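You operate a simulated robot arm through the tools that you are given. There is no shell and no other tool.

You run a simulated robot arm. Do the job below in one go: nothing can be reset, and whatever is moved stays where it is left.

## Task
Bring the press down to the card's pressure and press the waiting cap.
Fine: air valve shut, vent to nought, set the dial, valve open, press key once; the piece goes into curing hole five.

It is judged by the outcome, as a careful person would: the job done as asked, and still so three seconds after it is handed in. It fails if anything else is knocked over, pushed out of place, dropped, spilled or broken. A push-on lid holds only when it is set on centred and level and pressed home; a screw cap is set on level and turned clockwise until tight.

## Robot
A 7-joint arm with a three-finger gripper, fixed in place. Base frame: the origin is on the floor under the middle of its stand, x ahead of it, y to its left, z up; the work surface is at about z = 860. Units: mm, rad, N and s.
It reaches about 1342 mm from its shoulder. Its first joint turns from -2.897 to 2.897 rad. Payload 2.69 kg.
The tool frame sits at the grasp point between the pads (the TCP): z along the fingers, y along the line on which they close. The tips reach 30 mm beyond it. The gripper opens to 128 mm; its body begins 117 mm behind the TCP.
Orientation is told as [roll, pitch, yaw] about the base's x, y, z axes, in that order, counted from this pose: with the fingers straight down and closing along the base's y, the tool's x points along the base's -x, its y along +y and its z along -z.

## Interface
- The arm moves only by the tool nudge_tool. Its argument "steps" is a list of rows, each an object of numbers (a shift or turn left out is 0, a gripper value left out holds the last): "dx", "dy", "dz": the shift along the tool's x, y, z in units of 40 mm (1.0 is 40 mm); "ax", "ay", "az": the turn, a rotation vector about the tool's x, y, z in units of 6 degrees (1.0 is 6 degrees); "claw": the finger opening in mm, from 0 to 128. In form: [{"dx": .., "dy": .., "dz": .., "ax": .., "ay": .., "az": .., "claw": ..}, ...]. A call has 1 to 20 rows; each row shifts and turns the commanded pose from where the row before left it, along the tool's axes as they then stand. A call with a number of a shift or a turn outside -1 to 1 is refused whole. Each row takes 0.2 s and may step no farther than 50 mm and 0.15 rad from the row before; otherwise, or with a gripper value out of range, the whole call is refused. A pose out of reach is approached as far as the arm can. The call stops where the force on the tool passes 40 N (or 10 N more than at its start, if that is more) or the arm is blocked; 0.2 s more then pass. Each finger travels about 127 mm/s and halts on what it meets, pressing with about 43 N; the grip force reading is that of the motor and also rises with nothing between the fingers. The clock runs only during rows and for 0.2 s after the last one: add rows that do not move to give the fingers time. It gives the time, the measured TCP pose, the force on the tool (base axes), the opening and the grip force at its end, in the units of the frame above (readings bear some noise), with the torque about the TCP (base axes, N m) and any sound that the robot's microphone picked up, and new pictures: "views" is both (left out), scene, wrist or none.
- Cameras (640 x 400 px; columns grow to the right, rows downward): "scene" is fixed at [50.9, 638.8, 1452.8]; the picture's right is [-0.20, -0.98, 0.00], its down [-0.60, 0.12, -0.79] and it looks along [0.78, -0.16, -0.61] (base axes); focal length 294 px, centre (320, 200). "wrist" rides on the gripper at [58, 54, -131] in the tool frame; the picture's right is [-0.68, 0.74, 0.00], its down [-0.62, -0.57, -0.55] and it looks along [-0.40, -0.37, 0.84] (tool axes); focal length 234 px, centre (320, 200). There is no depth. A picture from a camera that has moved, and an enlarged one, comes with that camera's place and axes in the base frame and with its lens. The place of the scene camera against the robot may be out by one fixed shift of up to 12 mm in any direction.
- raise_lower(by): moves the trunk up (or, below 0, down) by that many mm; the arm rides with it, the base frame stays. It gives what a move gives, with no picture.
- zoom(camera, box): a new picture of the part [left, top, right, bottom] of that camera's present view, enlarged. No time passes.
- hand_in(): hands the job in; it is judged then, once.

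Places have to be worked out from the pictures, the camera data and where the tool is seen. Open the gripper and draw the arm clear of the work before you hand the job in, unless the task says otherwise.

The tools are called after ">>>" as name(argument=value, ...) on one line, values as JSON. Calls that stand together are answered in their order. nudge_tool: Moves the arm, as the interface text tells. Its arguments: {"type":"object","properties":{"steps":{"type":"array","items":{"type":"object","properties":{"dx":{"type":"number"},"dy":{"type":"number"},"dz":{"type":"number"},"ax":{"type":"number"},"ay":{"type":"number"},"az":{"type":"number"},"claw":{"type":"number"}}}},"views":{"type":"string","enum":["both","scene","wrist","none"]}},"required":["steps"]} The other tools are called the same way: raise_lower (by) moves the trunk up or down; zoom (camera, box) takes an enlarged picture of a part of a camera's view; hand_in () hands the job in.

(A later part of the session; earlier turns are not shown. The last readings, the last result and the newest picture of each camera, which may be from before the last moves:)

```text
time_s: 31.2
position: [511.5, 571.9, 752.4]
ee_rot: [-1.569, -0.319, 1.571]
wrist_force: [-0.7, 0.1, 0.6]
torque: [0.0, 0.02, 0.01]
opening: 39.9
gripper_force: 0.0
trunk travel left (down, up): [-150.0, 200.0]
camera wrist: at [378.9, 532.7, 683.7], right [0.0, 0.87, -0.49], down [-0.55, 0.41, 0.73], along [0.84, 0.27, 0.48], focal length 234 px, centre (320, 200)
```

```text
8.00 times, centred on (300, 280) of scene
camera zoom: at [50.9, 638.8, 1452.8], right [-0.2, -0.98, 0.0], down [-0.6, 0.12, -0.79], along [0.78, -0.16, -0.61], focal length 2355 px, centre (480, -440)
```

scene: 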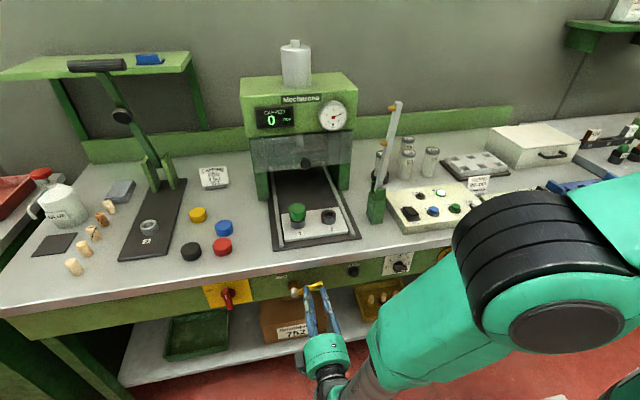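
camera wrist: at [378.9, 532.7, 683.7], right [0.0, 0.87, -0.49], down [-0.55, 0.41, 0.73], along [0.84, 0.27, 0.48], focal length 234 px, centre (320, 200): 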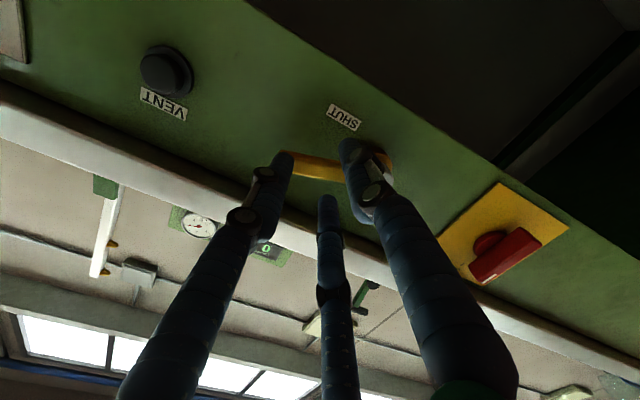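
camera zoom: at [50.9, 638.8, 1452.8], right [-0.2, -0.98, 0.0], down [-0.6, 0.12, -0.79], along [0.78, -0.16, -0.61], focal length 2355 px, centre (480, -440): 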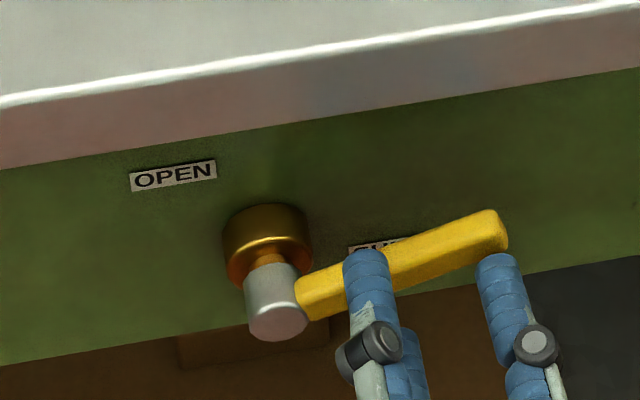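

The fingers had slipped in front of the lever: the face is really at x≈579 and the lever plane around x≈550. I back off, raise the pair above the lever's outer half, insert deeper (tips to x≈562), then push down.

>>> nudge_tool(steps=[{"dz": -0.5, "claw": 60}, {"dx": 0.416, "dy": -0.66}, {}], views="both")

>>> zoom(camera="scene", box=[260, 255, 340, 305])

>>> zoom(camera="wrist", box=[220, 100, 460, 250])

```text
time_s: 32.0
position: [491.4, 548.2, 773.0]
ee_rot: [-1.57, -0.318, 1.571]
wrist_force: [0.1, -0.2, 0.2]
torque: [-0.02, -0.01, 0.0]
opening: 60.0
gripper_force: 0.0
trunk travel left (down, up): [-150.0, 200.0]
camera wrist: at [360.0, 508.9, 703.9], right [0.0, 0.87, -0.49], down [-0.55, 0.41, 0.73], along [0.84, 0.27, 0.48], focal length 234 px, centre (320, 200)
```

scene: 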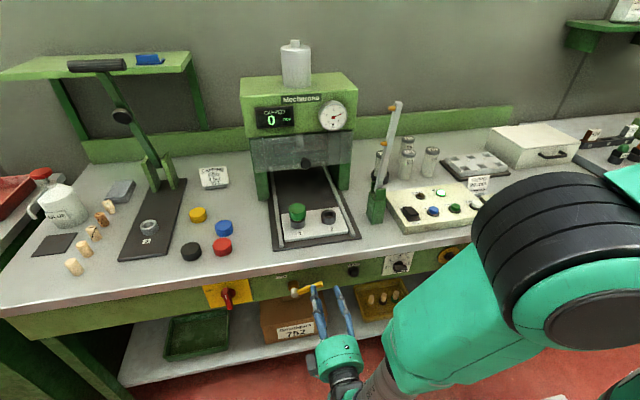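
wrist: 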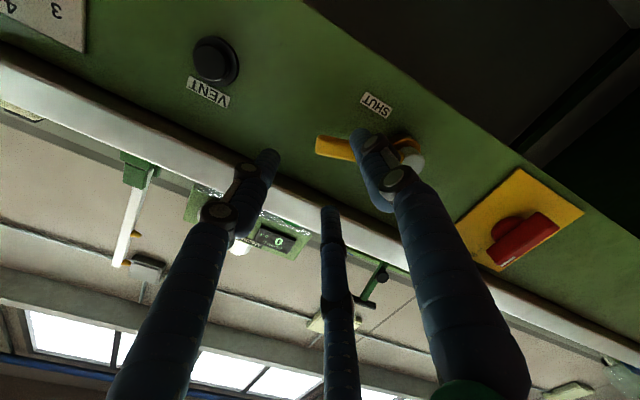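

```text
8.00 times, centred on (300, 280) of scene
camera zoom: at [50.9, 638.8, 1452.8], right [-0.2, -0.98, 0.0], down [-0.6, 0.12, -0.79], along [0.78, -0.16, -0.61], focal length 2355 px, centre (480, -440)
```

zoom: 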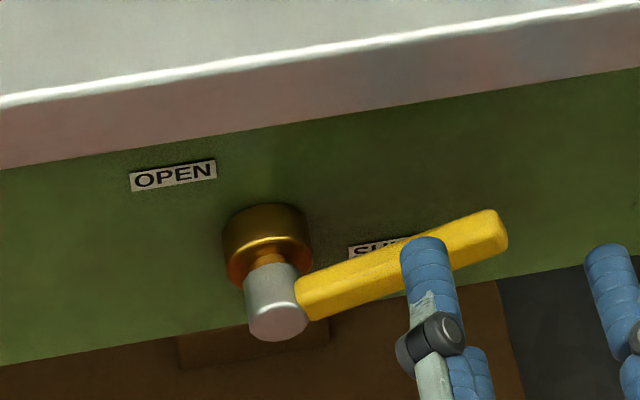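

```text
2.67 times, centred on (340, 175) of wrist
camera zoom: at [360.0, 508.9, 703.9], right [0.0, 0.87, -0.49], down [-0.55, 0.41, 0.73], along [0.84, 0.27, 0.48], focal length 624 px, centre (267, 267)
```

zoom: 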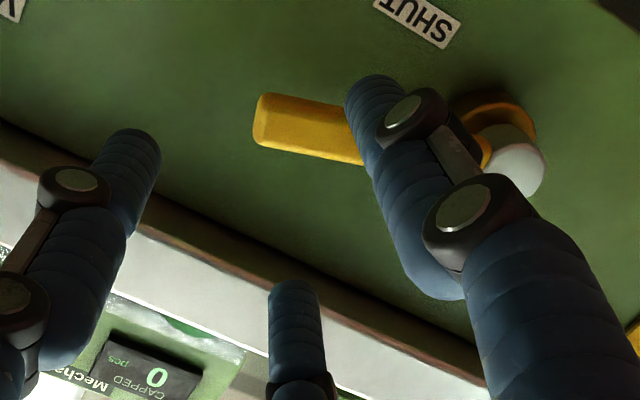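

Re-triangulating with all views puts the axle at about (y=618, z=739), the face at x≈580, and the lever plane at x≈550–565, currently about 20° above horizontal. I open to 70, insert deeper with the pair above and thumb below the lever, then push down until it stops.

>>> nudge_tool(steps=[{"dx": 0.03, "dy": 0.095, "claw": 70}, {"dz": 0.55}, {"dz": 0.55}, {"dx": 0.062, "dy": 0.19}, {"dx": 0.062, "dy": 0.19}], views="both")

>>> zoom(camera="scene", box=[260, 255, 340, 305])

>>> zoom(camera="wrist", box=[220, 100, 460, 250])

```text
time_s: 33.2
position: [534.8, 548.4, 753.3]
ee_rot: [-1.569, -0.319, 1.572]
wrist_force: [-0.3, 0.0, -0.4]
torque: [-0.04, -0.02, 0.01]
opening: 70.1
gripper_force: 0.1
trunk travel left (down, up): [-150.0, 200.0]
camera wrist: at [403.6, 509.1, 683.9], right [0.0, 0.87, -0.49], down [-0.55, 0.41, 0.73], along [0.84, 0.27, 0.48], focal length 234 px, centre (320, 200)
```

scene: 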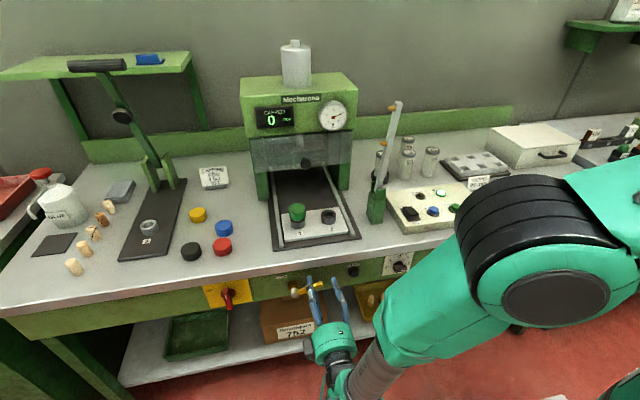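
wrist: 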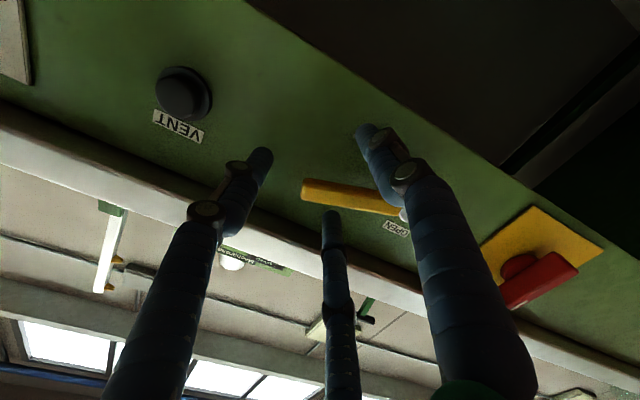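

```text
8.00 times, centred on (300, 280) of scene
camera zoom: at [50.9, 638.8, 1452.8], right [-0.2, -0.98, 0.0], down [-0.6, 0.12, -0.79], along [0.78, -0.16, -0.61], focal length 2355 px, centre (480, -440)
```

zoom: 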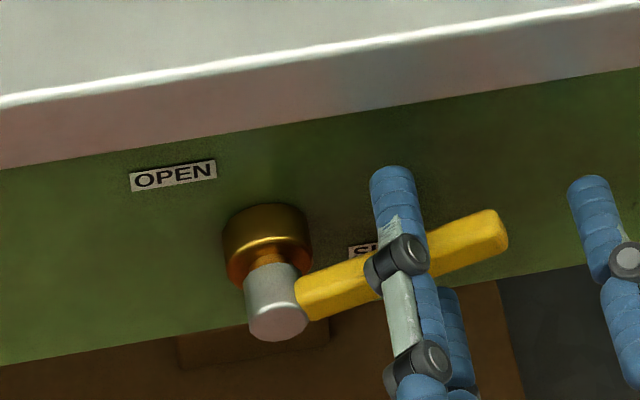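

```text
2.67 times, centred on (340, 175) of wrist
camera zoom: at [403.6, 509.1, 683.9], right [0.0, 0.87, -0.49], down [-0.55, 0.41, 0.73], along [0.84, 0.27, 0.48], focal length 624 px, centre (267, 267)
```

zoom: 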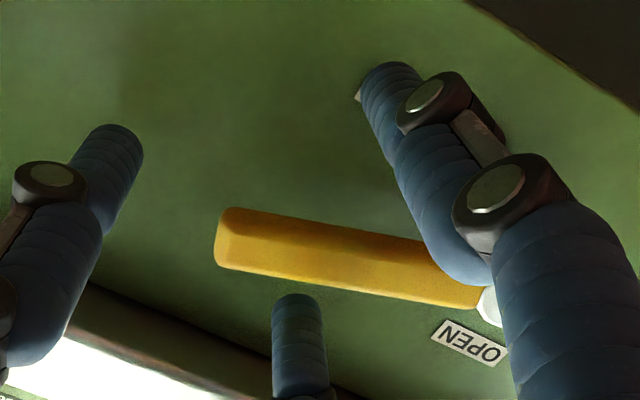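

The lever is now properly between B (above) and the thumb (below). I continue pushing down.

>>> nudge_tool(steps=[{"dx": 0.062, "dy": 0.19}, {"dx": 0.062, "dy": 0.19}, {"dx": 0.062, "dy": 0.19}], views="both")

>>> zoom(camera="scene", box=[260, 255, 340, 305])

>>> zoom(camera="wrist", box=[220, 100, 460, 250])

```text
time_s: 34.0
position: [536.4, 547.4, 729.1]
ee_rot: [-1.569, -0.32, 1.569]
wrist_force: [0.6, 0.1, 0.2]
torque: [0.02, 0.0, 0.01]
opening: 70.4
gripper_force: 0.0
trunk travel left (down, up): [-150.0, 200.0]
camera wrist: at [403.7, 508.8, 658.8], right [0.0, 0.87, -0.49], down [-0.55, 0.41, 0.73], along [0.84, 0.27, 0.48], focal length 234 px, centre (320, 200)
```

scene: 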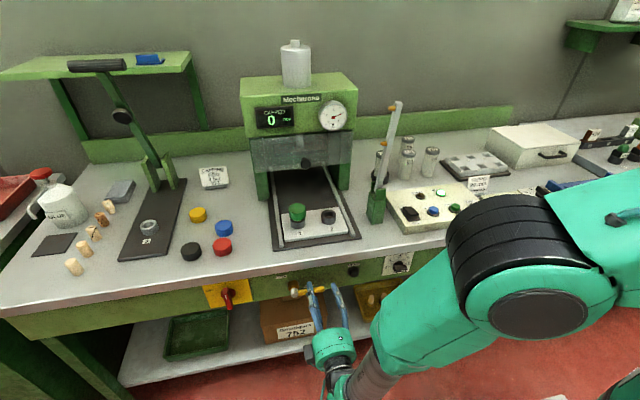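
wrist: 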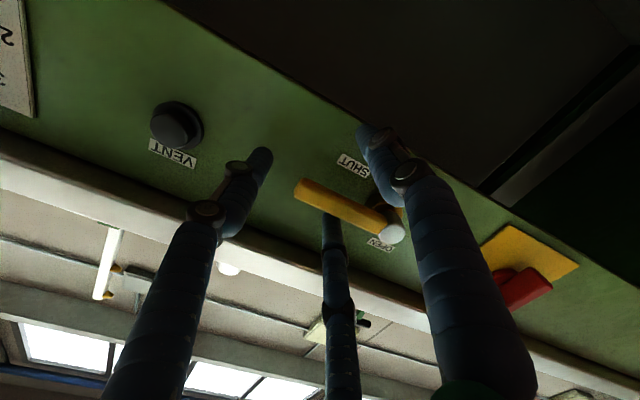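

```text
8.00 times, centred on (300, 280) of scene
camera zoom: at [50.9, 638.8, 1452.8], right [-0.2, -0.98, 0.0], down [-0.6, 0.12, -0.79], along [0.78, -0.16, -0.61], focal length 2355 px, centre (480, -440)
```

zoom: 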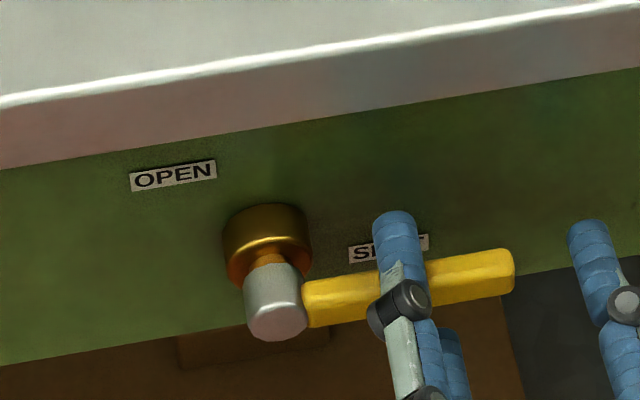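

```text
2.67 times, centred on (340, 175) of wrist
camera zoom: at [403.7, 508.8, 658.8], right [0.0, 0.87, -0.49], down [-0.55, 0.41, 0.73], along [0.84, 0.27, 0.48], focal length 624 px, centre (267, 267)
```

zoom: 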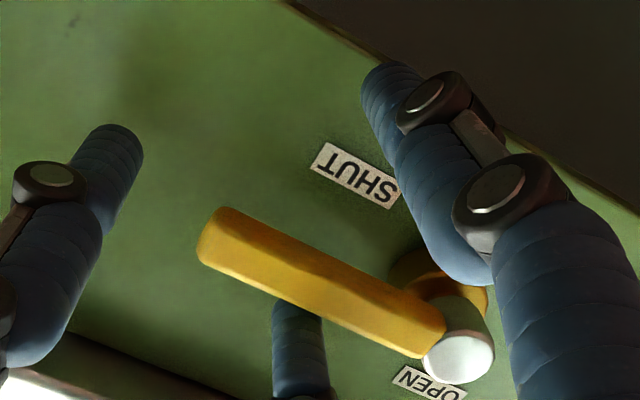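

The lever is now almost horizontal at SHUT. I press down slightly more to its stop.

>>> nudge_tool(steps=[{"dx": 0.039, "dy": 0.119}, {"dx": 0.031, "dy": 0.095}], views="both")

>>> zoom(camera="scene", box=[260, 255, 340, 305])

>>> zoom(camera="scene", box=[380, 170, 500, 245])

```text
time_s: 34.6
position: [535.2, 548.2, 721.7]
ee_rot: [-1.573, -0.32, 1.57]
wrist_force: [0.4, -5.6, 15.0]
torque: [0.6, -0.3, -0.25]
opening: 74.7
gripper_force: 3.1
trunk travel left (down, up): [-150.0, 200.0]
camera wrist: at [403.9, 509.7, 652.2], right [0.0, 0.87, -0.48], down [-0.55, 0.41, 0.73], along [0.84, 0.27, 0.48], focal length 234 px, centre (320, 200)
```

scene: 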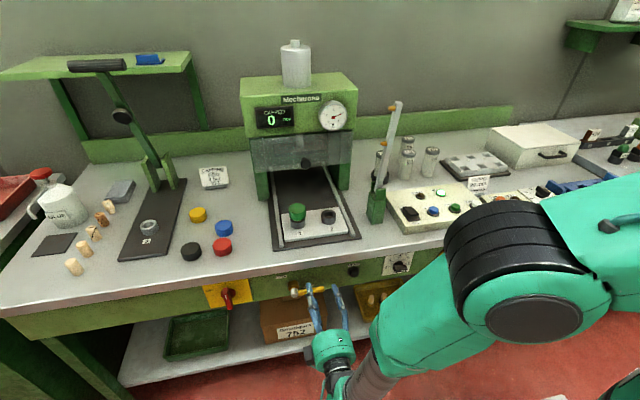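
wrist: 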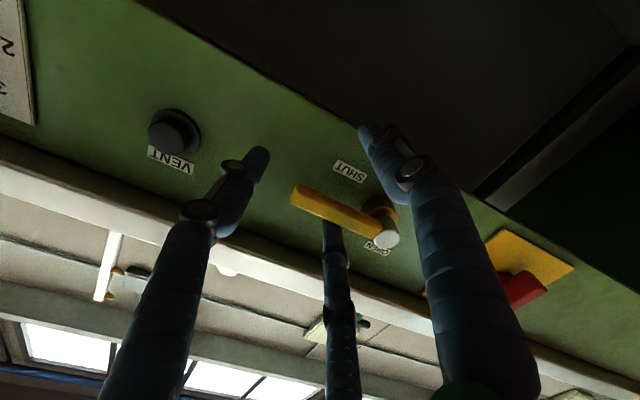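

```text
8.00 times, centred on (300, 280) of scene
camera zoom: at [50.9, 638.8, 1452.8], right [-0.2, -0.98, 0.0], down [-0.6, 0.12, -0.79], along [0.78, -0.16, -0.61], focal length 2355 px, centre (480, -440)
```

zoom: 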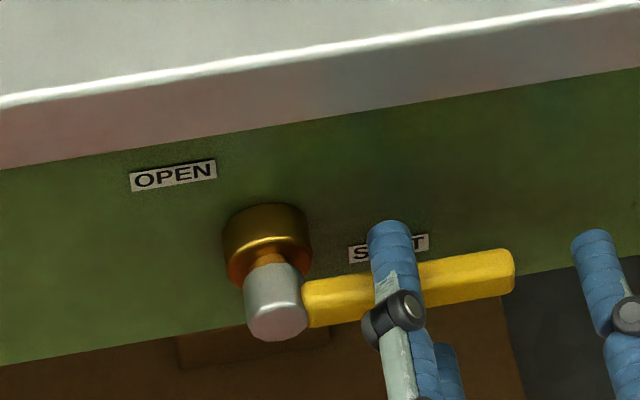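

```text
5.33 times, centred on (440, 208) of scene
camera zoom: at [50.9, 638.8, 1452.8], right [-0.2, -0.98, 0.0], down [-0.6, 0.12, -0.79], along [0.78, -0.16, -0.61], focal length 1570 px, centre (-320, 160)
```

zoom: 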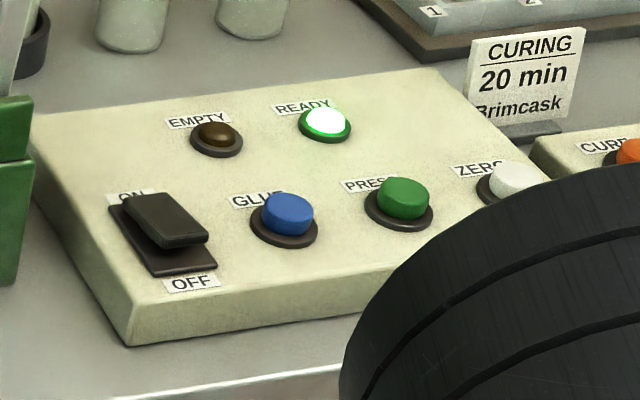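

The lever is firmly at its SHUT stop (15 N reaction). I withdraw, roll to −90°, close the fingers and line up in front of the VENT button near (y≈440, z≈753).

>>> nudge_tool(steps=[{"dx": -0.031, "dy": -0.095}, {"dz": -1}, {"dz": -0.6}, {"az": -1, "claw": 0}, {"az": -1}, {"az": -1}, {"dx": 0.9, "dy": -0.25}, {"dx": 0.9, "dy": -0.25}, {"dx": 0.9, "dy": -0.25}, {}], views="both")

>>> zoom(camera="scene", box=[260, 240, 420, 340])

>>> zoom(camera="wrist", box=[160, 60, 480, 260])

```text
time_s: 36.8
position: [469.8, 438.7, 752.8]
ee_rot: [-1.57, -0.006, 1.572]
wrist_force: [-0.1, -0.7, -0.4]
torque: [0.0, 0.02, 0.01]
opening: 2.1
gripper_force: 31.5
trunk travel left (down, up): [-150.0, 200.0]
camera wrist: at [338.3, 380.2, 699.5], right [0.0, 0.68, -0.73], down [-0.55, 0.61, 0.57], along [0.84, 0.4, 0.37], focal length 234 px, centre (320, 200)
```

scene: 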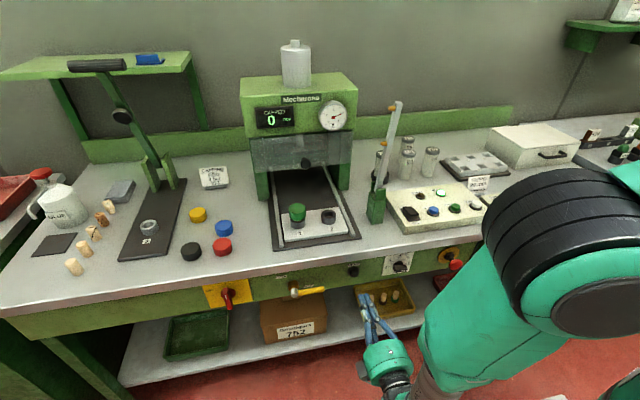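
wrist: 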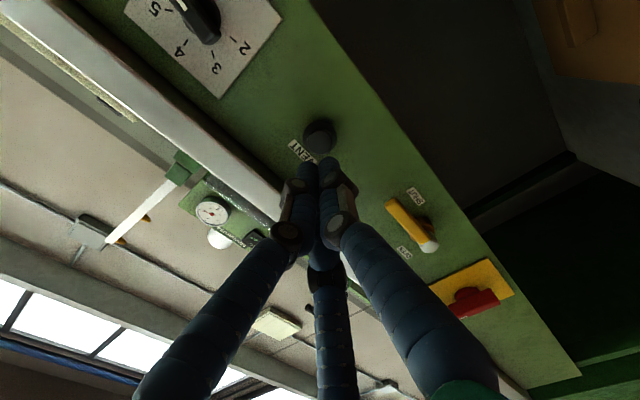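

```text
4.00 times, centred on (340, 290) of scene
camera zoom: at [50.9, 638.8, 1452.8], right [-0.2, -0.98, 0.0], down [-0.6, 0.12, -0.79], along [0.78, -0.16, -0.61], focal length 1178 px, centre (240, -160)
```

zoom: 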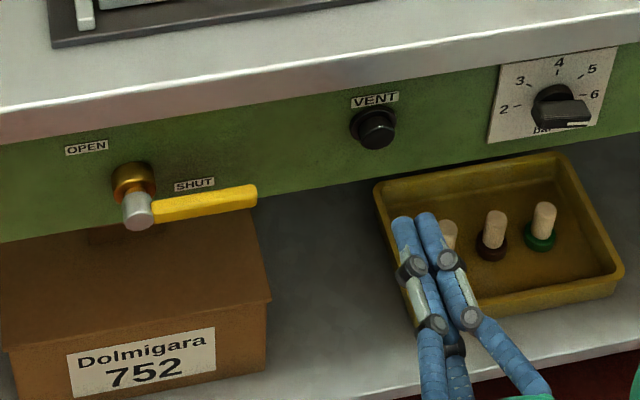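

```text
2.00 times, centred on (320, 160) of wrist
camera zoom: at [338.3, 380.2, 699.5], right [0.0, 0.68, -0.73], down [-0.55, 0.61, 0.57], along [0.84, 0.4, 0.37], focal length 468 px, centre (320, 280)
```

zoom: 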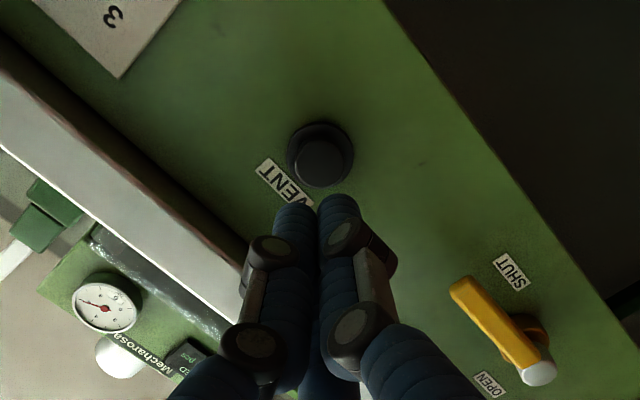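

The closed fingertips line up with the VENT button. I advance and press it gently, watching force.

>>> nudge_tool(steps=[{"dz": 0.75}, {"dz": 0.75}, {"dz": 0.1}, {"dz": 0.1}, {"dz": 0.1}], views="both")

>>> zoom(camera="scene", box=[260, 240, 420, 340])

>>> zoom(camera="scene", box=[230, 60, 390, 160])

```text
time_s: 38.0
position: [542.2, 440.3, 754.5]
ee_rot: [-1.571, -0.005, 1.571]
wrist_force: [-1.6, 0.4, 0.9]
torque: [-0.05, 0.01, -0.01]
opening: 2.1
gripper_force: 31.0
trunk travel left (down, up): [-150.0, 200.0]
camera wrist: at [410.9, 381.7, 699.7], right [0.0, 0.68, -0.73], down [-0.55, 0.61, 0.57], along [0.84, 0.4, 0.37], focal length 234 px, centre (320, 200)
```

scene: 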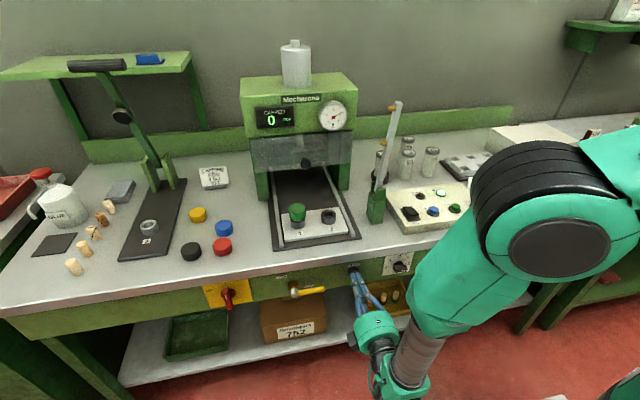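
wrist: 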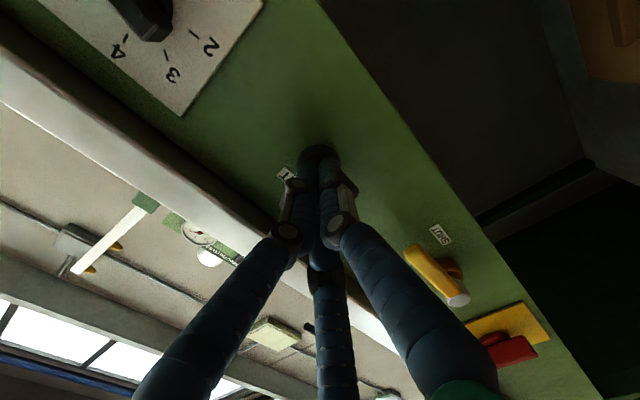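

```text
4.00 times, centred on (340, 290) of scene
camera zoom: at [50.9, 638.8, 1452.8], right [-0.2, -0.98, 0.0], down [-0.6, 0.12, -0.79], along [0.78, -0.16, -0.61], focal length 1178 px, centre (240, -160)
```

zoom: 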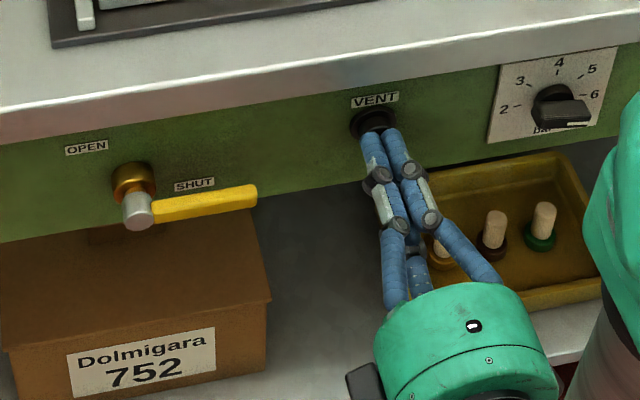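

```text
4.00 times, centred on (310, 110) of scene
camera zoom: at [50.9, 638.8, 1452.8], right [-0.2, -0.98, 0.0], down [-0.6, 0.12, -0.79], along [0.78, -0.16, -0.61], focal length 1178 px, centre (360, 560)
```

zoom: 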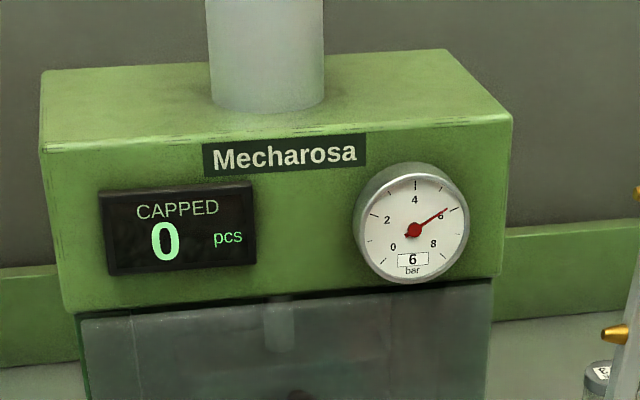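

The button is being pressed and the gauge has just begun to drop. I push slightly deeper and hold.

>>> nudge_tool(steps=[{"dz": 0.06}, {}, {}, {}, {}, {}], views="scene")

>>> zoom(camera="scene", box=[230, 60, 390, 160])

```text
time_s: 39.4
position: [544.8, 439.8, 753.6]
ee_rot: [-1.572, -0.006, 1.569]
wrist_force: [-2.0, 0.2, 0.3]
torque: [0.0, -0.03, 0.01]
opening: 2.0
gripper_force: 31.7
trunk travel left (down, up): [-150.0, 200.0]
```

scene: 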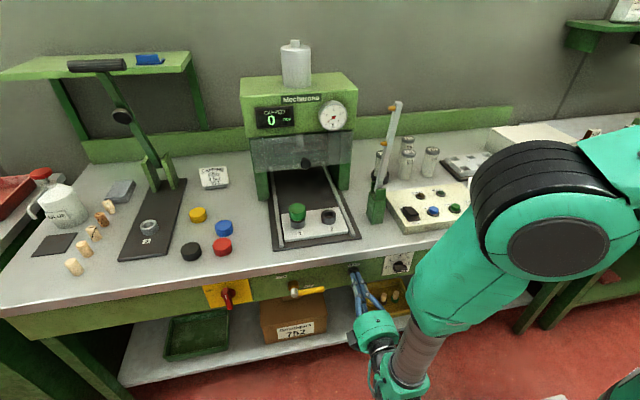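

```text
4.00 times, centred on (310, 110) of scene
camera zoom: at [50.9, 638.8, 1452.8], right [-0.2, -0.98, 0.0], down [-0.6, 0.12, -0.79], along [0.78, -0.16, -0.61], focal length 1178 px, centre (360, 560)
```

zoom: 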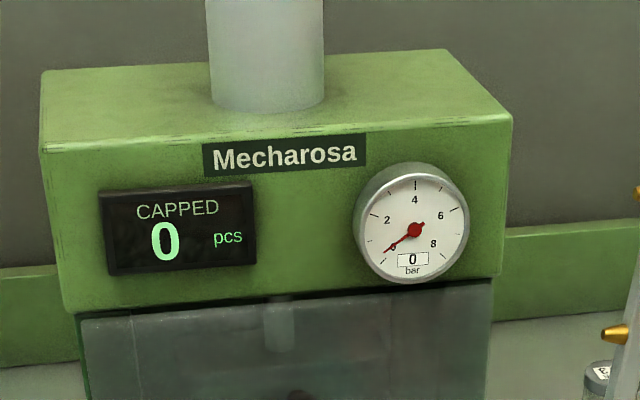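

The gauge reads 0. I release the vent, withdraw, and move over in front of the pressure dial (about y=303, z=755) with the claw open to look at it.

>>> nudge_tool(steps=[{}, {"dz": -0.8}, {"dz": -0.8}, {"dx": 0.86, "claw": 60}, {"dx": 0.86}, {"dx": 0.86}, {"dx": 0.86}, {}], views="both")

>>> zoom(camera="wrist", box=[200, 60, 440, 210])

>>> zoom(camera="scene", box=[340, 240, 420, 290])

>>> zoom(camera="scene", box=[230, 60, 390, 160])

```text
time_s: 41.2
position: [480.6, 301.9, 752.6]
ee_rot: [-1.573, -0.005, 1.572]
wrist_force: [-0.5, 0.4, 0.2]
torque: [0.03, 0.02, 0.0]
opening: 60.1
gripper_force: 0.0
trunk travel left (down, up): [-150.0, 200.0]
camera wrist: at [348.7, 243.8, 698.0], right [0.0, 0.68, -0.73], down [-0.55, 0.61, 0.57], along [0.84, 0.4, 0.37], focal length 234 px, centre (320, 200)
```

scene: 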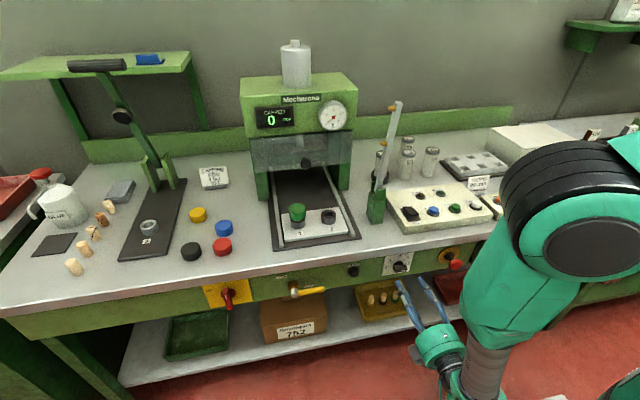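
wrist: 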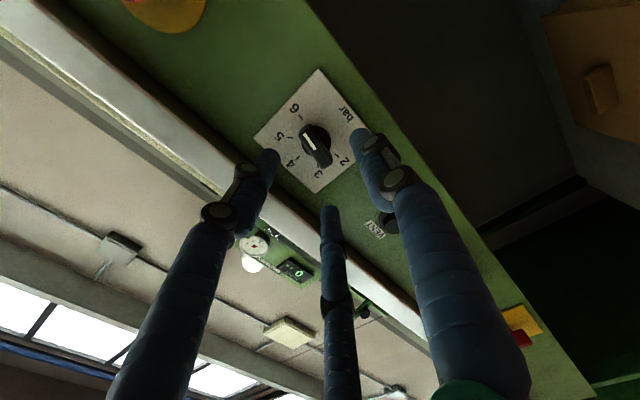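

```text
2.67 times, centred on (320, 135) of wrist
camera zoom: at [348.7, 243.8, 698.0], right [0.0, 0.68, -0.73], down [-0.55, 0.61, 0.57], along [0.84, 0.4, 0.37], focal length 624 px, centre (320, 373)
```

zoom: 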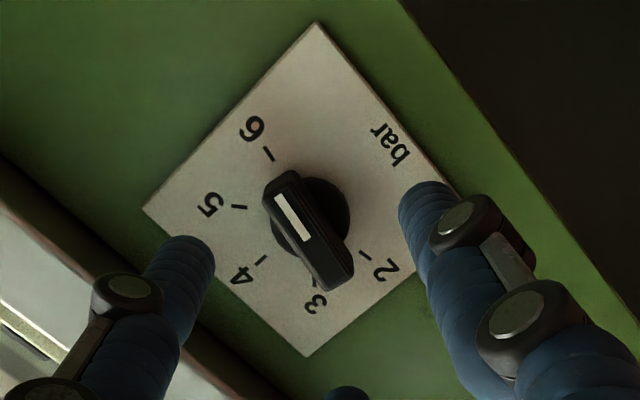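

```text
8.00 times, centred on (380, 265) of scene
camera zoom: at [50.9, 638.8, 1452.8], right [-0.2, -0.98, 0.0], down [-0.6, 0.12, -0.79], along [0.78, -0.16, -0.61], focal length 2355 px, centre (-160, -320)
```

zoom: 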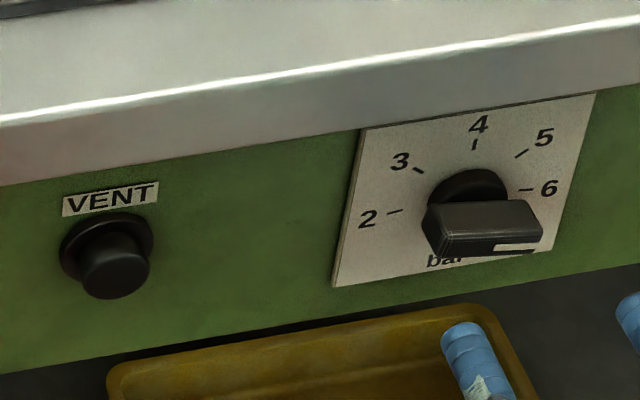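

```text
4.00 times, centred on (310, 110) of scene
camera zoom: at [50.9, 638.8, 1452.8], right [-0.2, -0.98, 0.0], down [-0.6, 0.12, -0.79], along [0.78, -0.16, -0.61], focal length 1178 px, centre (360, 560)
```

zoom: 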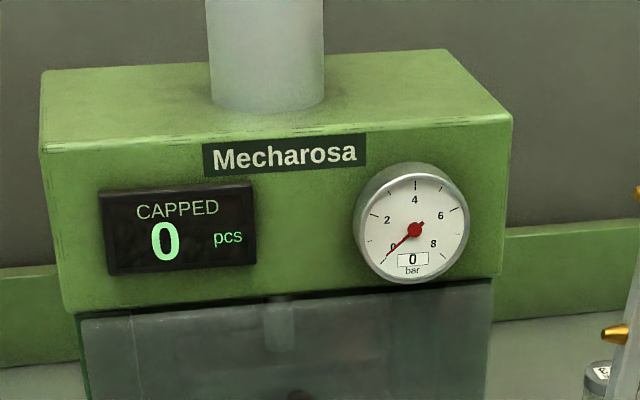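

The gauge stays at 0. The ticks work out to 50° per bar about an axis near (y=299, z=755), with the pointer at 6 (bar tilted ~10° right-end-down). I align the roll with the bar and approach partway to check centring.

>>> nudge_tool(steps=[{"az": 0.835, "claw": 45}, {"az": 0.835}, {"dx": 0.039, "dy": -0.195}, {"dz": 0.75}, {}], views="wrist")

>>> zoom(camera="wrist", box=[240, 100, 400, 200])

>>> zoom(camera="scene", box=[340, 240, 420, 290])

```text
time_s: 42.4
position: [510.8, 298.3, 758.9]
ee_rot: [-1.57, -0.18, 1.571]
wrist_force: [0.5, -0.3, -0.5]
torque: [-0.03, -0.02, 0.0]
opening: 45.0
gripper_force: 0.0
trunk travel left (down, up): [-150.0, 200.0]
camera wrist: at [380.0, 250.8, 695.7], right [0.0, 0.8, -0.6], down [-0.55, 0.5, 0.67], along [0.84, 0.33, 0.44], focal length 234 px, centre (320, 200)
```

wrist: 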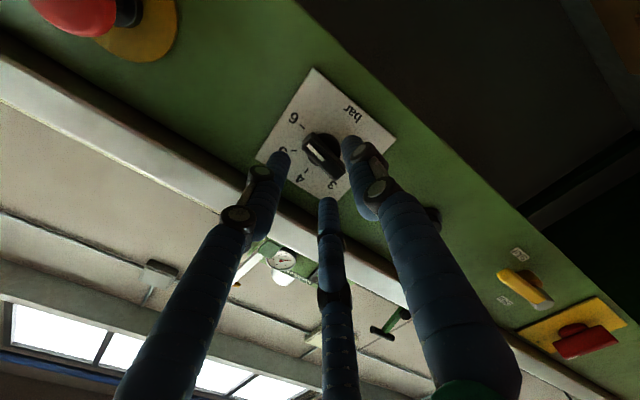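

```text
4.00 times, centred on (320, 150) of wrist
camera zoom: at [380.0, 250.8, 695.7], right [0.0, 0.8, -0.6], down [-0.55, 0.5, 0.67], along [0.84, 0.33, 0.44], focal length 937 px, centre (320, 400)
```

zoom: 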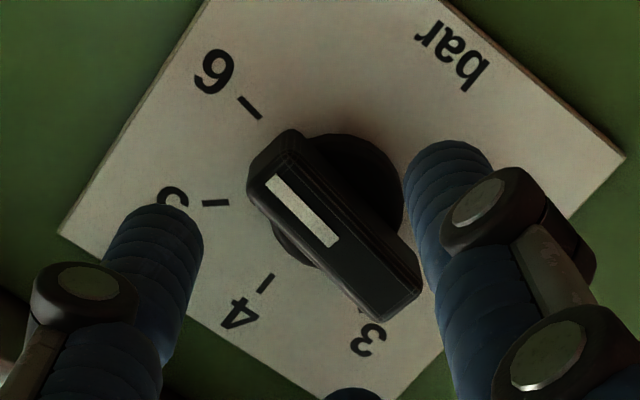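

```text
8.00 times, centred on (380, 265) of scene
camera zoom: at [50.9, 638.8, 1452.8], right [-0.2, -0.98, 0.0], down [-0.6, 0.12, -0.79], along [0.78, -0.16, -0.61], focal length 2355 px, centre (-160, -320)
```

zoom: 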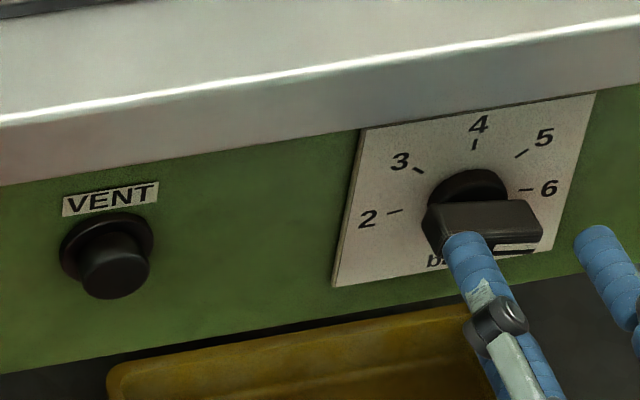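

The bar lies at about tool y=+6, right where the finger tips meet. I move forward to x≈540 and close gently on the bar.

>>> nudge_tool(steps=[{"dz": 0.4}, {"dz": 0.33}, {"claw": 30}, {}], views="wrist")

>>> zoom(camera="wrist", box=[240, 100, 400, 200])

>>> zoom(camera="scene", box=[340, 240, 420, 290])

```text
time_s: 43.4
position: [540.2, 297.7, 760.2]
ee_rot: [-1.571, -0.179, 1.571]
wrist_force: [0.5, 0.2, -0.3]
torque: [-0.01, -0.04, 0.01]
opening: 29.7
gripper_force: 0.0
trunk travel left (down, up): [-150.0, 200.0]
camera wrist: at [409.3, 250.4, 696.6], right [0.0, 0.8, -0.6], down [-0.55, 0.5, 0.67], along [0.84, 0.33, 0.44], focal length 234 px, centre (320, 200)
```

wrist: 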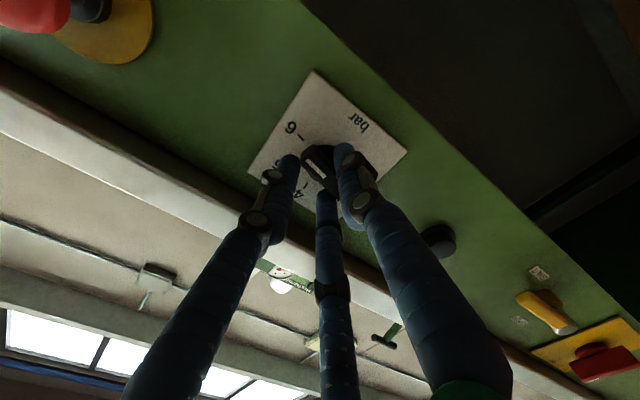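

```text
4.00 times, centred on (320, 150) of wrist
camera zoom: at [409.3, 250.4, 696.6], right [0.0, 0.8, -0.6], down [-0.55, 0.5, 0.67], along [0.84, 0.33, 0.44], focal length 937 px, centre (320, 400)
```

zoom: 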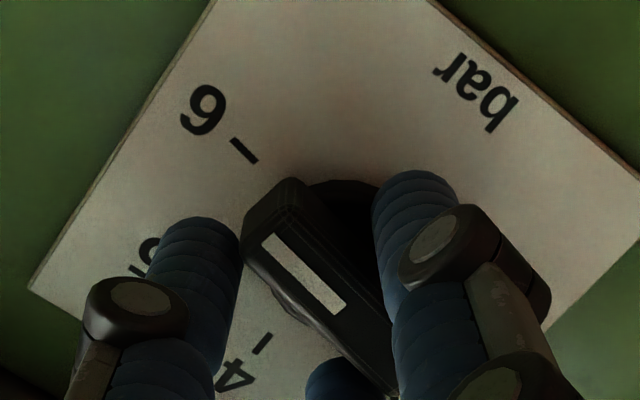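

```text
8.00 times, centred on (380, 265) of scene
camera zoom: at [50.9, 638.8, 1452.8], right [-0.2, -0.98, 0.0], down [-0.6, 0.12, -0.79], along [0.78, -0.16, -0.61], focal length 2355 px, centre (-160, -320)
```

zoom: 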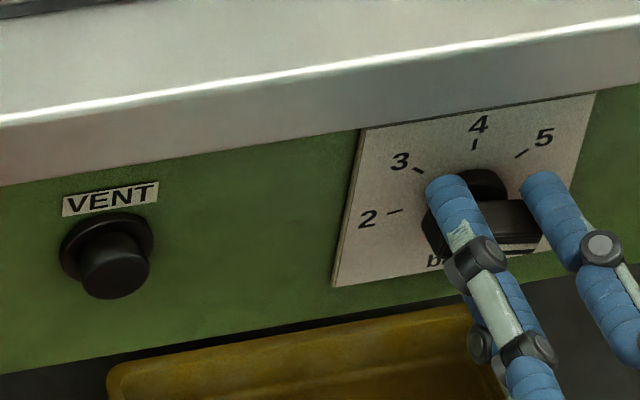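

The bar is well straddled. I close to grip it.

>>> nudge_tool(steps=[{"claw": 8}, {}, {}], views="wrist")

>>> zoom(camera="wrist", box=[240, 100, 400, 200])

```text
time_s: 44.2
position: [541.3, 299.3, 760.6]
ee_rot: [-1.572, -0.18, 1.57]
wrist_force: [1.6, -0.4, -0.8]
torque: [-0.18, 0.07, -0.04]
opening: 23.0
gripper_force: 45.3
trunk travel left (down, up): [-150.0, 200.0]
camera wrist: at [409.3, 250.4, 696.6], right [0.0, 0.8, -0.6], down [-0.55, 0.5, 0.67], along [0.84, 0.33, 0.44], focal length 234 px, centre (320, 200)
```

wrist: 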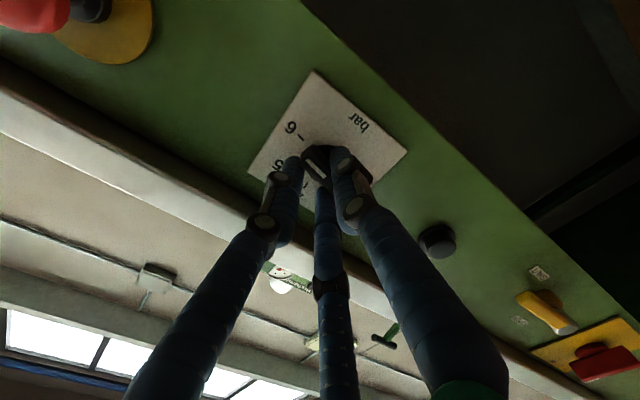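

```text
4.00 times, centred on (320, 150) of wrist
camera zoom: at [409.3, 250.4, 696.6], right [0.0, 0.8, -0.6], down [-0.55, 0.5, 0.67], along [0.84, 0.33, 0.44], focal length 937 px, centre (320, 400)
```

zoom: 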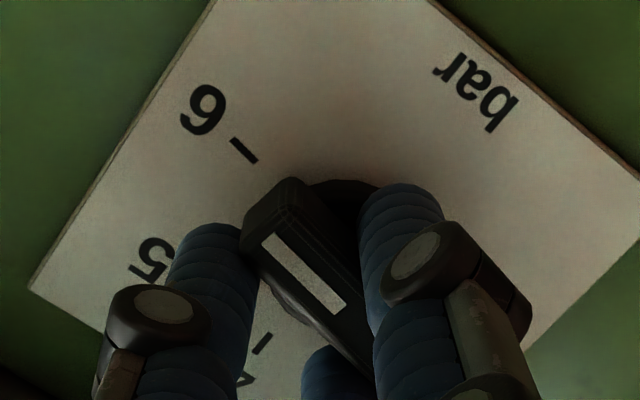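

Gripped at 23 mm with no side load. I turn the dial counter-clockwise about its own axis, first 48°.

>>> nudge_tool(steps=[{"dx": -0.0147, "dy": 0.0042, "az": -1}, {"dx": -0.0147, "dy": 0.0042, "az": -1}, {"dx": -0.0147, "dy": 0.0042, "az": -1}, {"dx": -0.0147, "dy": 0.0042, "az": -1}, {"dx": -0.0147, "dy": 0.0042, "az": -1}, {"dx": -0.0147, "dy": 0.0042, "az": -1}, {"dx": -0.0147, "dy": 0.0042, "az": -1}, {"dx": -0.0147, "dy": 0.0042, "az": -1}], views="wrist")

>>> zoom(camera="wrist", box=[240, 100, 400, 200])

>>> zoom(camera="scene", box=[340, 240, 420, 290])

```text
time_s: 46.0
position: [541.7, 302.6, 759.2]
ee_rot: [-1.573, 0.658, 1.57]
wrist_force: [25.7, -18.7, 22.5]
torque: [-0.13, -0.89, -0.84]
opening: 23.1
gripper_force: 45.1
trunk travel left (down, up): [-150.0, 200.0]
camera wrist: at [409.2, 223.6, 752.4], right [0.0, 0.09, -1.0], down [-0.55, 0.83, 0.07], along [0.84, 0.55, 0.05], focal length 234 px, centre (320, 200)
```

wrist: 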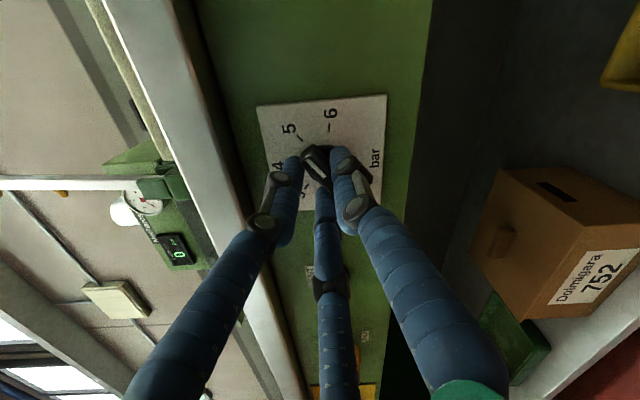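

```text
4.00 times, centred on (320, 150) of wrist
camera zoom: at [409.2, 223.6, 752.4], right [0.0, 0.09, -1.0], down [-0.55, 0.83, 0.07], along [0.84, 0.55, 0.05], focal length 937 px, centre (320, 400)
```

zoom: 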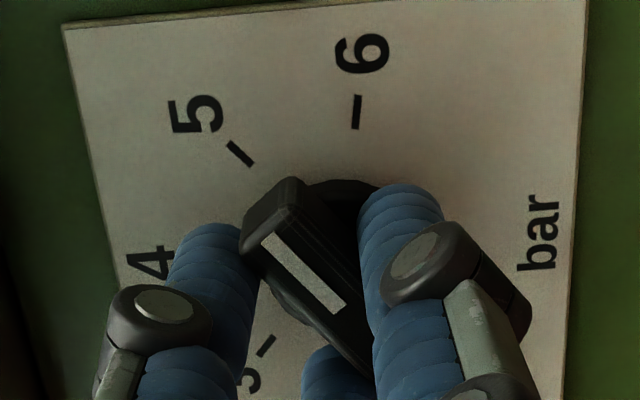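

```text
8.00 times, centred on (380, 265) of scene
camera zoom: at [50.9, 638.8, 1452.8], right [-0.2, -0.98, 0.0], down [-0.6, 0.12, -0.79], along [0.78, -0.16, -0.61], focal length 2355 px, centre (-160, -320)
```

zoom: 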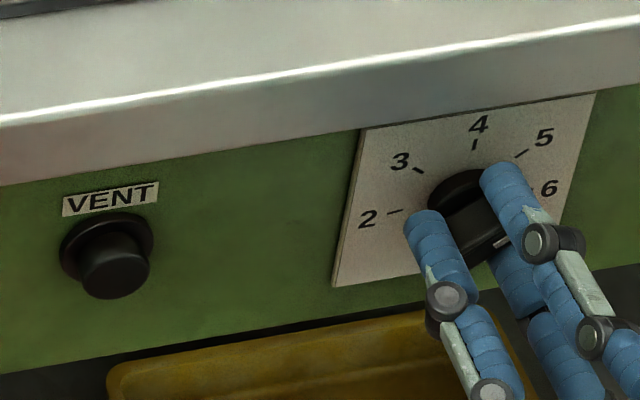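

The dial has moved to 5, but some side strain (39 N) has built up. I release the grip briefly to relax, then regrip before turning further.

>>> nudge_tool(steps=[{"claw": 32}, {}, {}], views="wrist")

>>> zoom(camera="wrist", box=[240, 100, 400, 200])

```text
time_s: 46.8
position: [540.3, 303.7, 756.7]
ee_rot: [-1.569, 0.658, 1.574]
wrist_force: [1.0, -0.4, 0.6]
torque: [0.01, -0.04, -0.01]
opening: 32.1
gripper_force: 0.0
trunk travel left (down, up): [-150.0, 200.0]
camera wrist: at [408.5, 223.9, 751.6], right [0.0, 0.08, -1.0], down [-0.55, 0.83, 0.07], along [0.84, 0.55, 0.05], focal length 234 px, centre (320, 200)
```

wrist: 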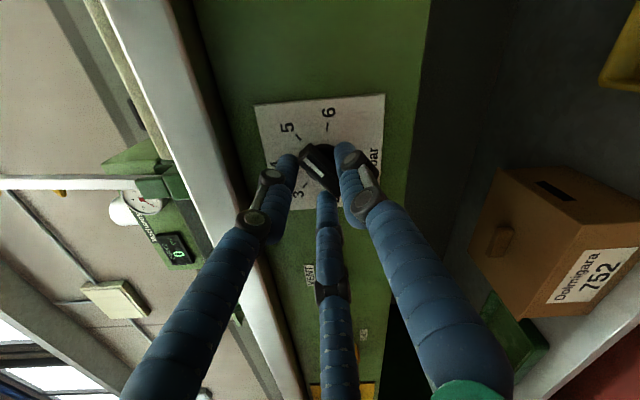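

```text
4.00 times, centred on (320, 150) of wrist
camera zoom: at [408.5, 223.9, 751.6], right [0.0, 0.08, -1.0], down [-0.55, 0.83, 0.07], along [0.84, 0.55, 0.05], focal length 937 px, centre (320, 400)
```

zoom: 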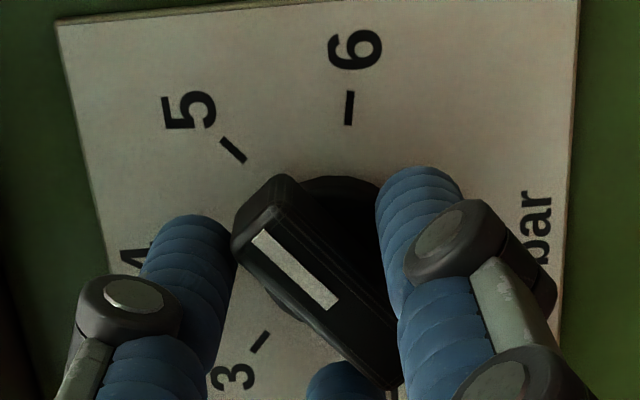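

The relaxed dial points at 5 (52° from top). I nudge the TCP to better centre on the axis, regrip, and turn another 24°.

>>> nudge_tool(steps=[{"dx": 0.035, "dy": -0.036}, {"claw": 14}, {}, {"dx": -0.0142, "dy": 0.0034, "az": -1}, {"dx": -0.0142, "dy": 0.0034, "az": -1}, {"dx": -0.0142, "dy": 0.0034, "az": -1}, {"dx": -0.0142, "dy": 0.0034, "az": -1}, {}], views="none")

>>> nudge_tool(steps=[{"claw": 32}, {}, {}], views="wrist")

>>> zoom(camera="wrist", box=[240, 100, 400, 200])

```text
time_s: 48.6
position: [540.2, 304.5, 759.8]
ee_rot: [-1.573, 1.076, 1.568]
wrist_force: [-1.6, -8.3, 17.9]
torque: [-0.08, -0.34, -0.26]
opening: 22.9
gripper_force: 44.6
trunk travel left (down, up): [-150.0, 200.0]
```

```text
time_s: 49.4
position: [540.7, 304.2, 756.8]
ee_rot: [-1.569, 1.078, 1.574]
wrist_force: [-0.8, -0.3, 0.1]
torque: [0.0, 0.02, -0.03]
opening: 32.1
gripper_force: 0.2
trunk travel left (down, up): [-150.0, 200.0]
camera wrist: at [408.7, 228.8, 783.6], right [0.0, -0.33, -0.94], down [-0.55, 0.79, -0.27], along [0.84, 0.52, -0.18], focal length 234 px, centre (320, 200)
```

wrist: 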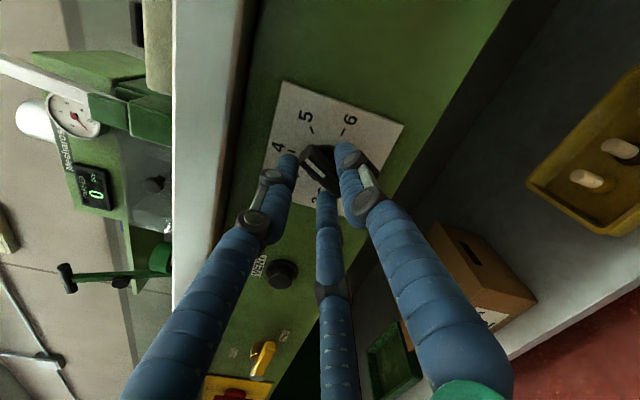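

```text
4.00 times, centred on (320, 150) of wrist
camera zoom: at [408.7, 228.8, 783.6], right [0.0, -0.33, -0.94], down [-0.55, 0.79, -0.27], along [0.84, 0.52, -0.18], focal length 937 px, centre (320, 400)
```

zoom: 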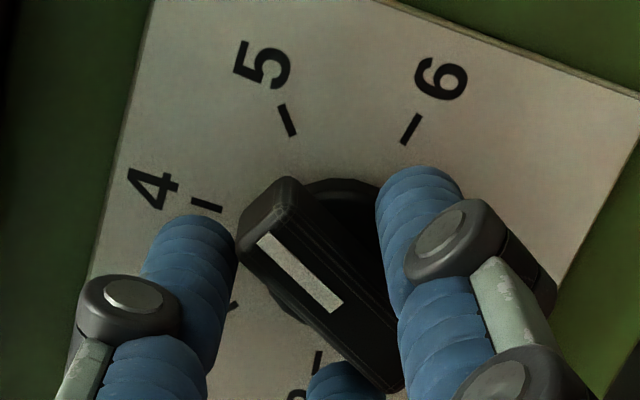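

The pointer is midway between 5 and 4 (28° left to go). I regrip and finish the turn to 4, with a small bias to reduce strain, then release and check.

>>> nudge_tool(steps=[{"claw": 14}, {}, {"dx": -0.003, "dy": 0.003, "az": -1}, {"dx": -0.003, "dy": 0.003, "az": -1}, {"dx": -0.003, "dy": 0.003, "az": -1}, {"dx": -0.003, "dy": 0.003, "az": -1}, {"dx": -0.002, "dy": 0.002, "az": -0.72}, {}], views="none")

>>> nudge_tool(steps=[{"claw": 40}, {}, {}], views="wrist")

>>> zoom(camera="wrist", box=[240, 100, 400, 200])

>>> zoom(camera="scene", box=[340, 240, 420, 290])

```text
time_s: 51.2
position: [541.7, 306.3, 756.3]
ee_rot: [0.61, 1.567, -2.53]
wrist_force: [2.9, 20.2, -22.0]
torque: [0.11, 0.48, 0.41]
opening: 22.8
gripper_force: 45.4
trunk travel left (down, up): [-150.0, 200.0]
```

```text
time_s: 52.0
position: [539.7, 303.7, 756.5]
ee_rot: [0.543, 1.571, -2.599]
wrist_force: [0.1, -0.9, -0.2]
torque: [0.01, -0.01, 0.0]
opening: 39.8
gripper_force: 0.0
trunk travel left (down, up): [-150.0, 200.0]
camera wrist: at [408.6, 250.1, 815.2], right [0.0, -0.74, -0.68], down [-0.55, 0.57, -0.62], along [0.84, 0.37, -0.4], focal length 234 px, centre (320, 200)
```

wrist: 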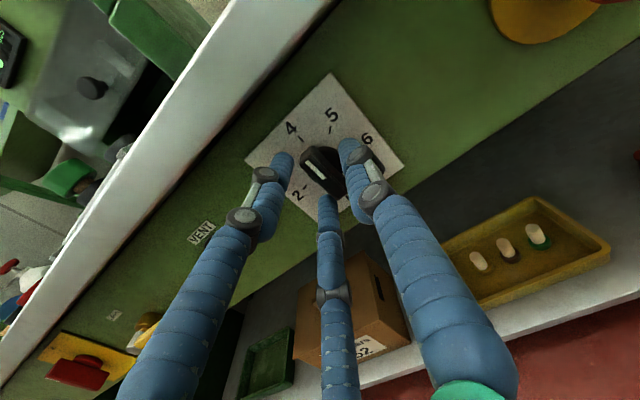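

```text
4.00 times, centred on (320, 150) of wrist
camera zoom: at [408.6, 250.1, 815.2], right [0.0, -0.74, -0.68], down [-0.55, 0.57, -0.62], along [0.84, 0.37, -0.4], focal length 937 px, centre (320, 400)
```

zoom: 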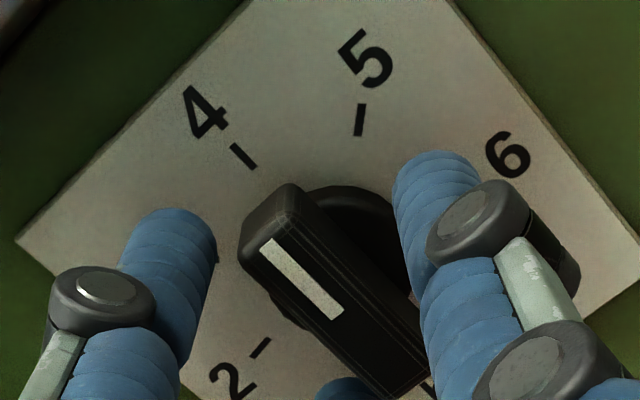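

```text
8.00 times, centred on (380, 265) of scene
camera zoom: at [50.9, 638.8, 1452.8], right [-0.2, -0.98, 0.0], down [-0.6, 0.12, -0.79], along [0.78, -0.16, -0.61], focal length 2355 px, centre (-160, -320)
```

zoom: 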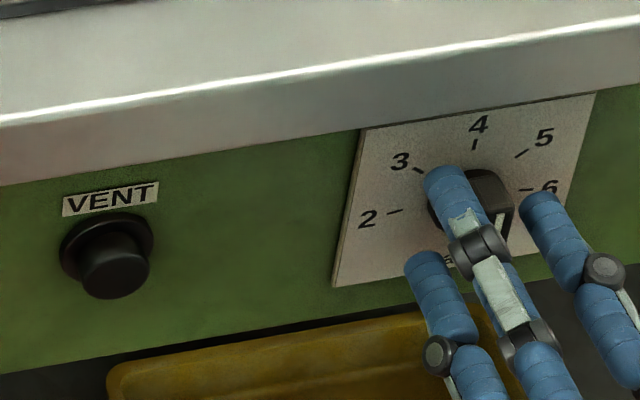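

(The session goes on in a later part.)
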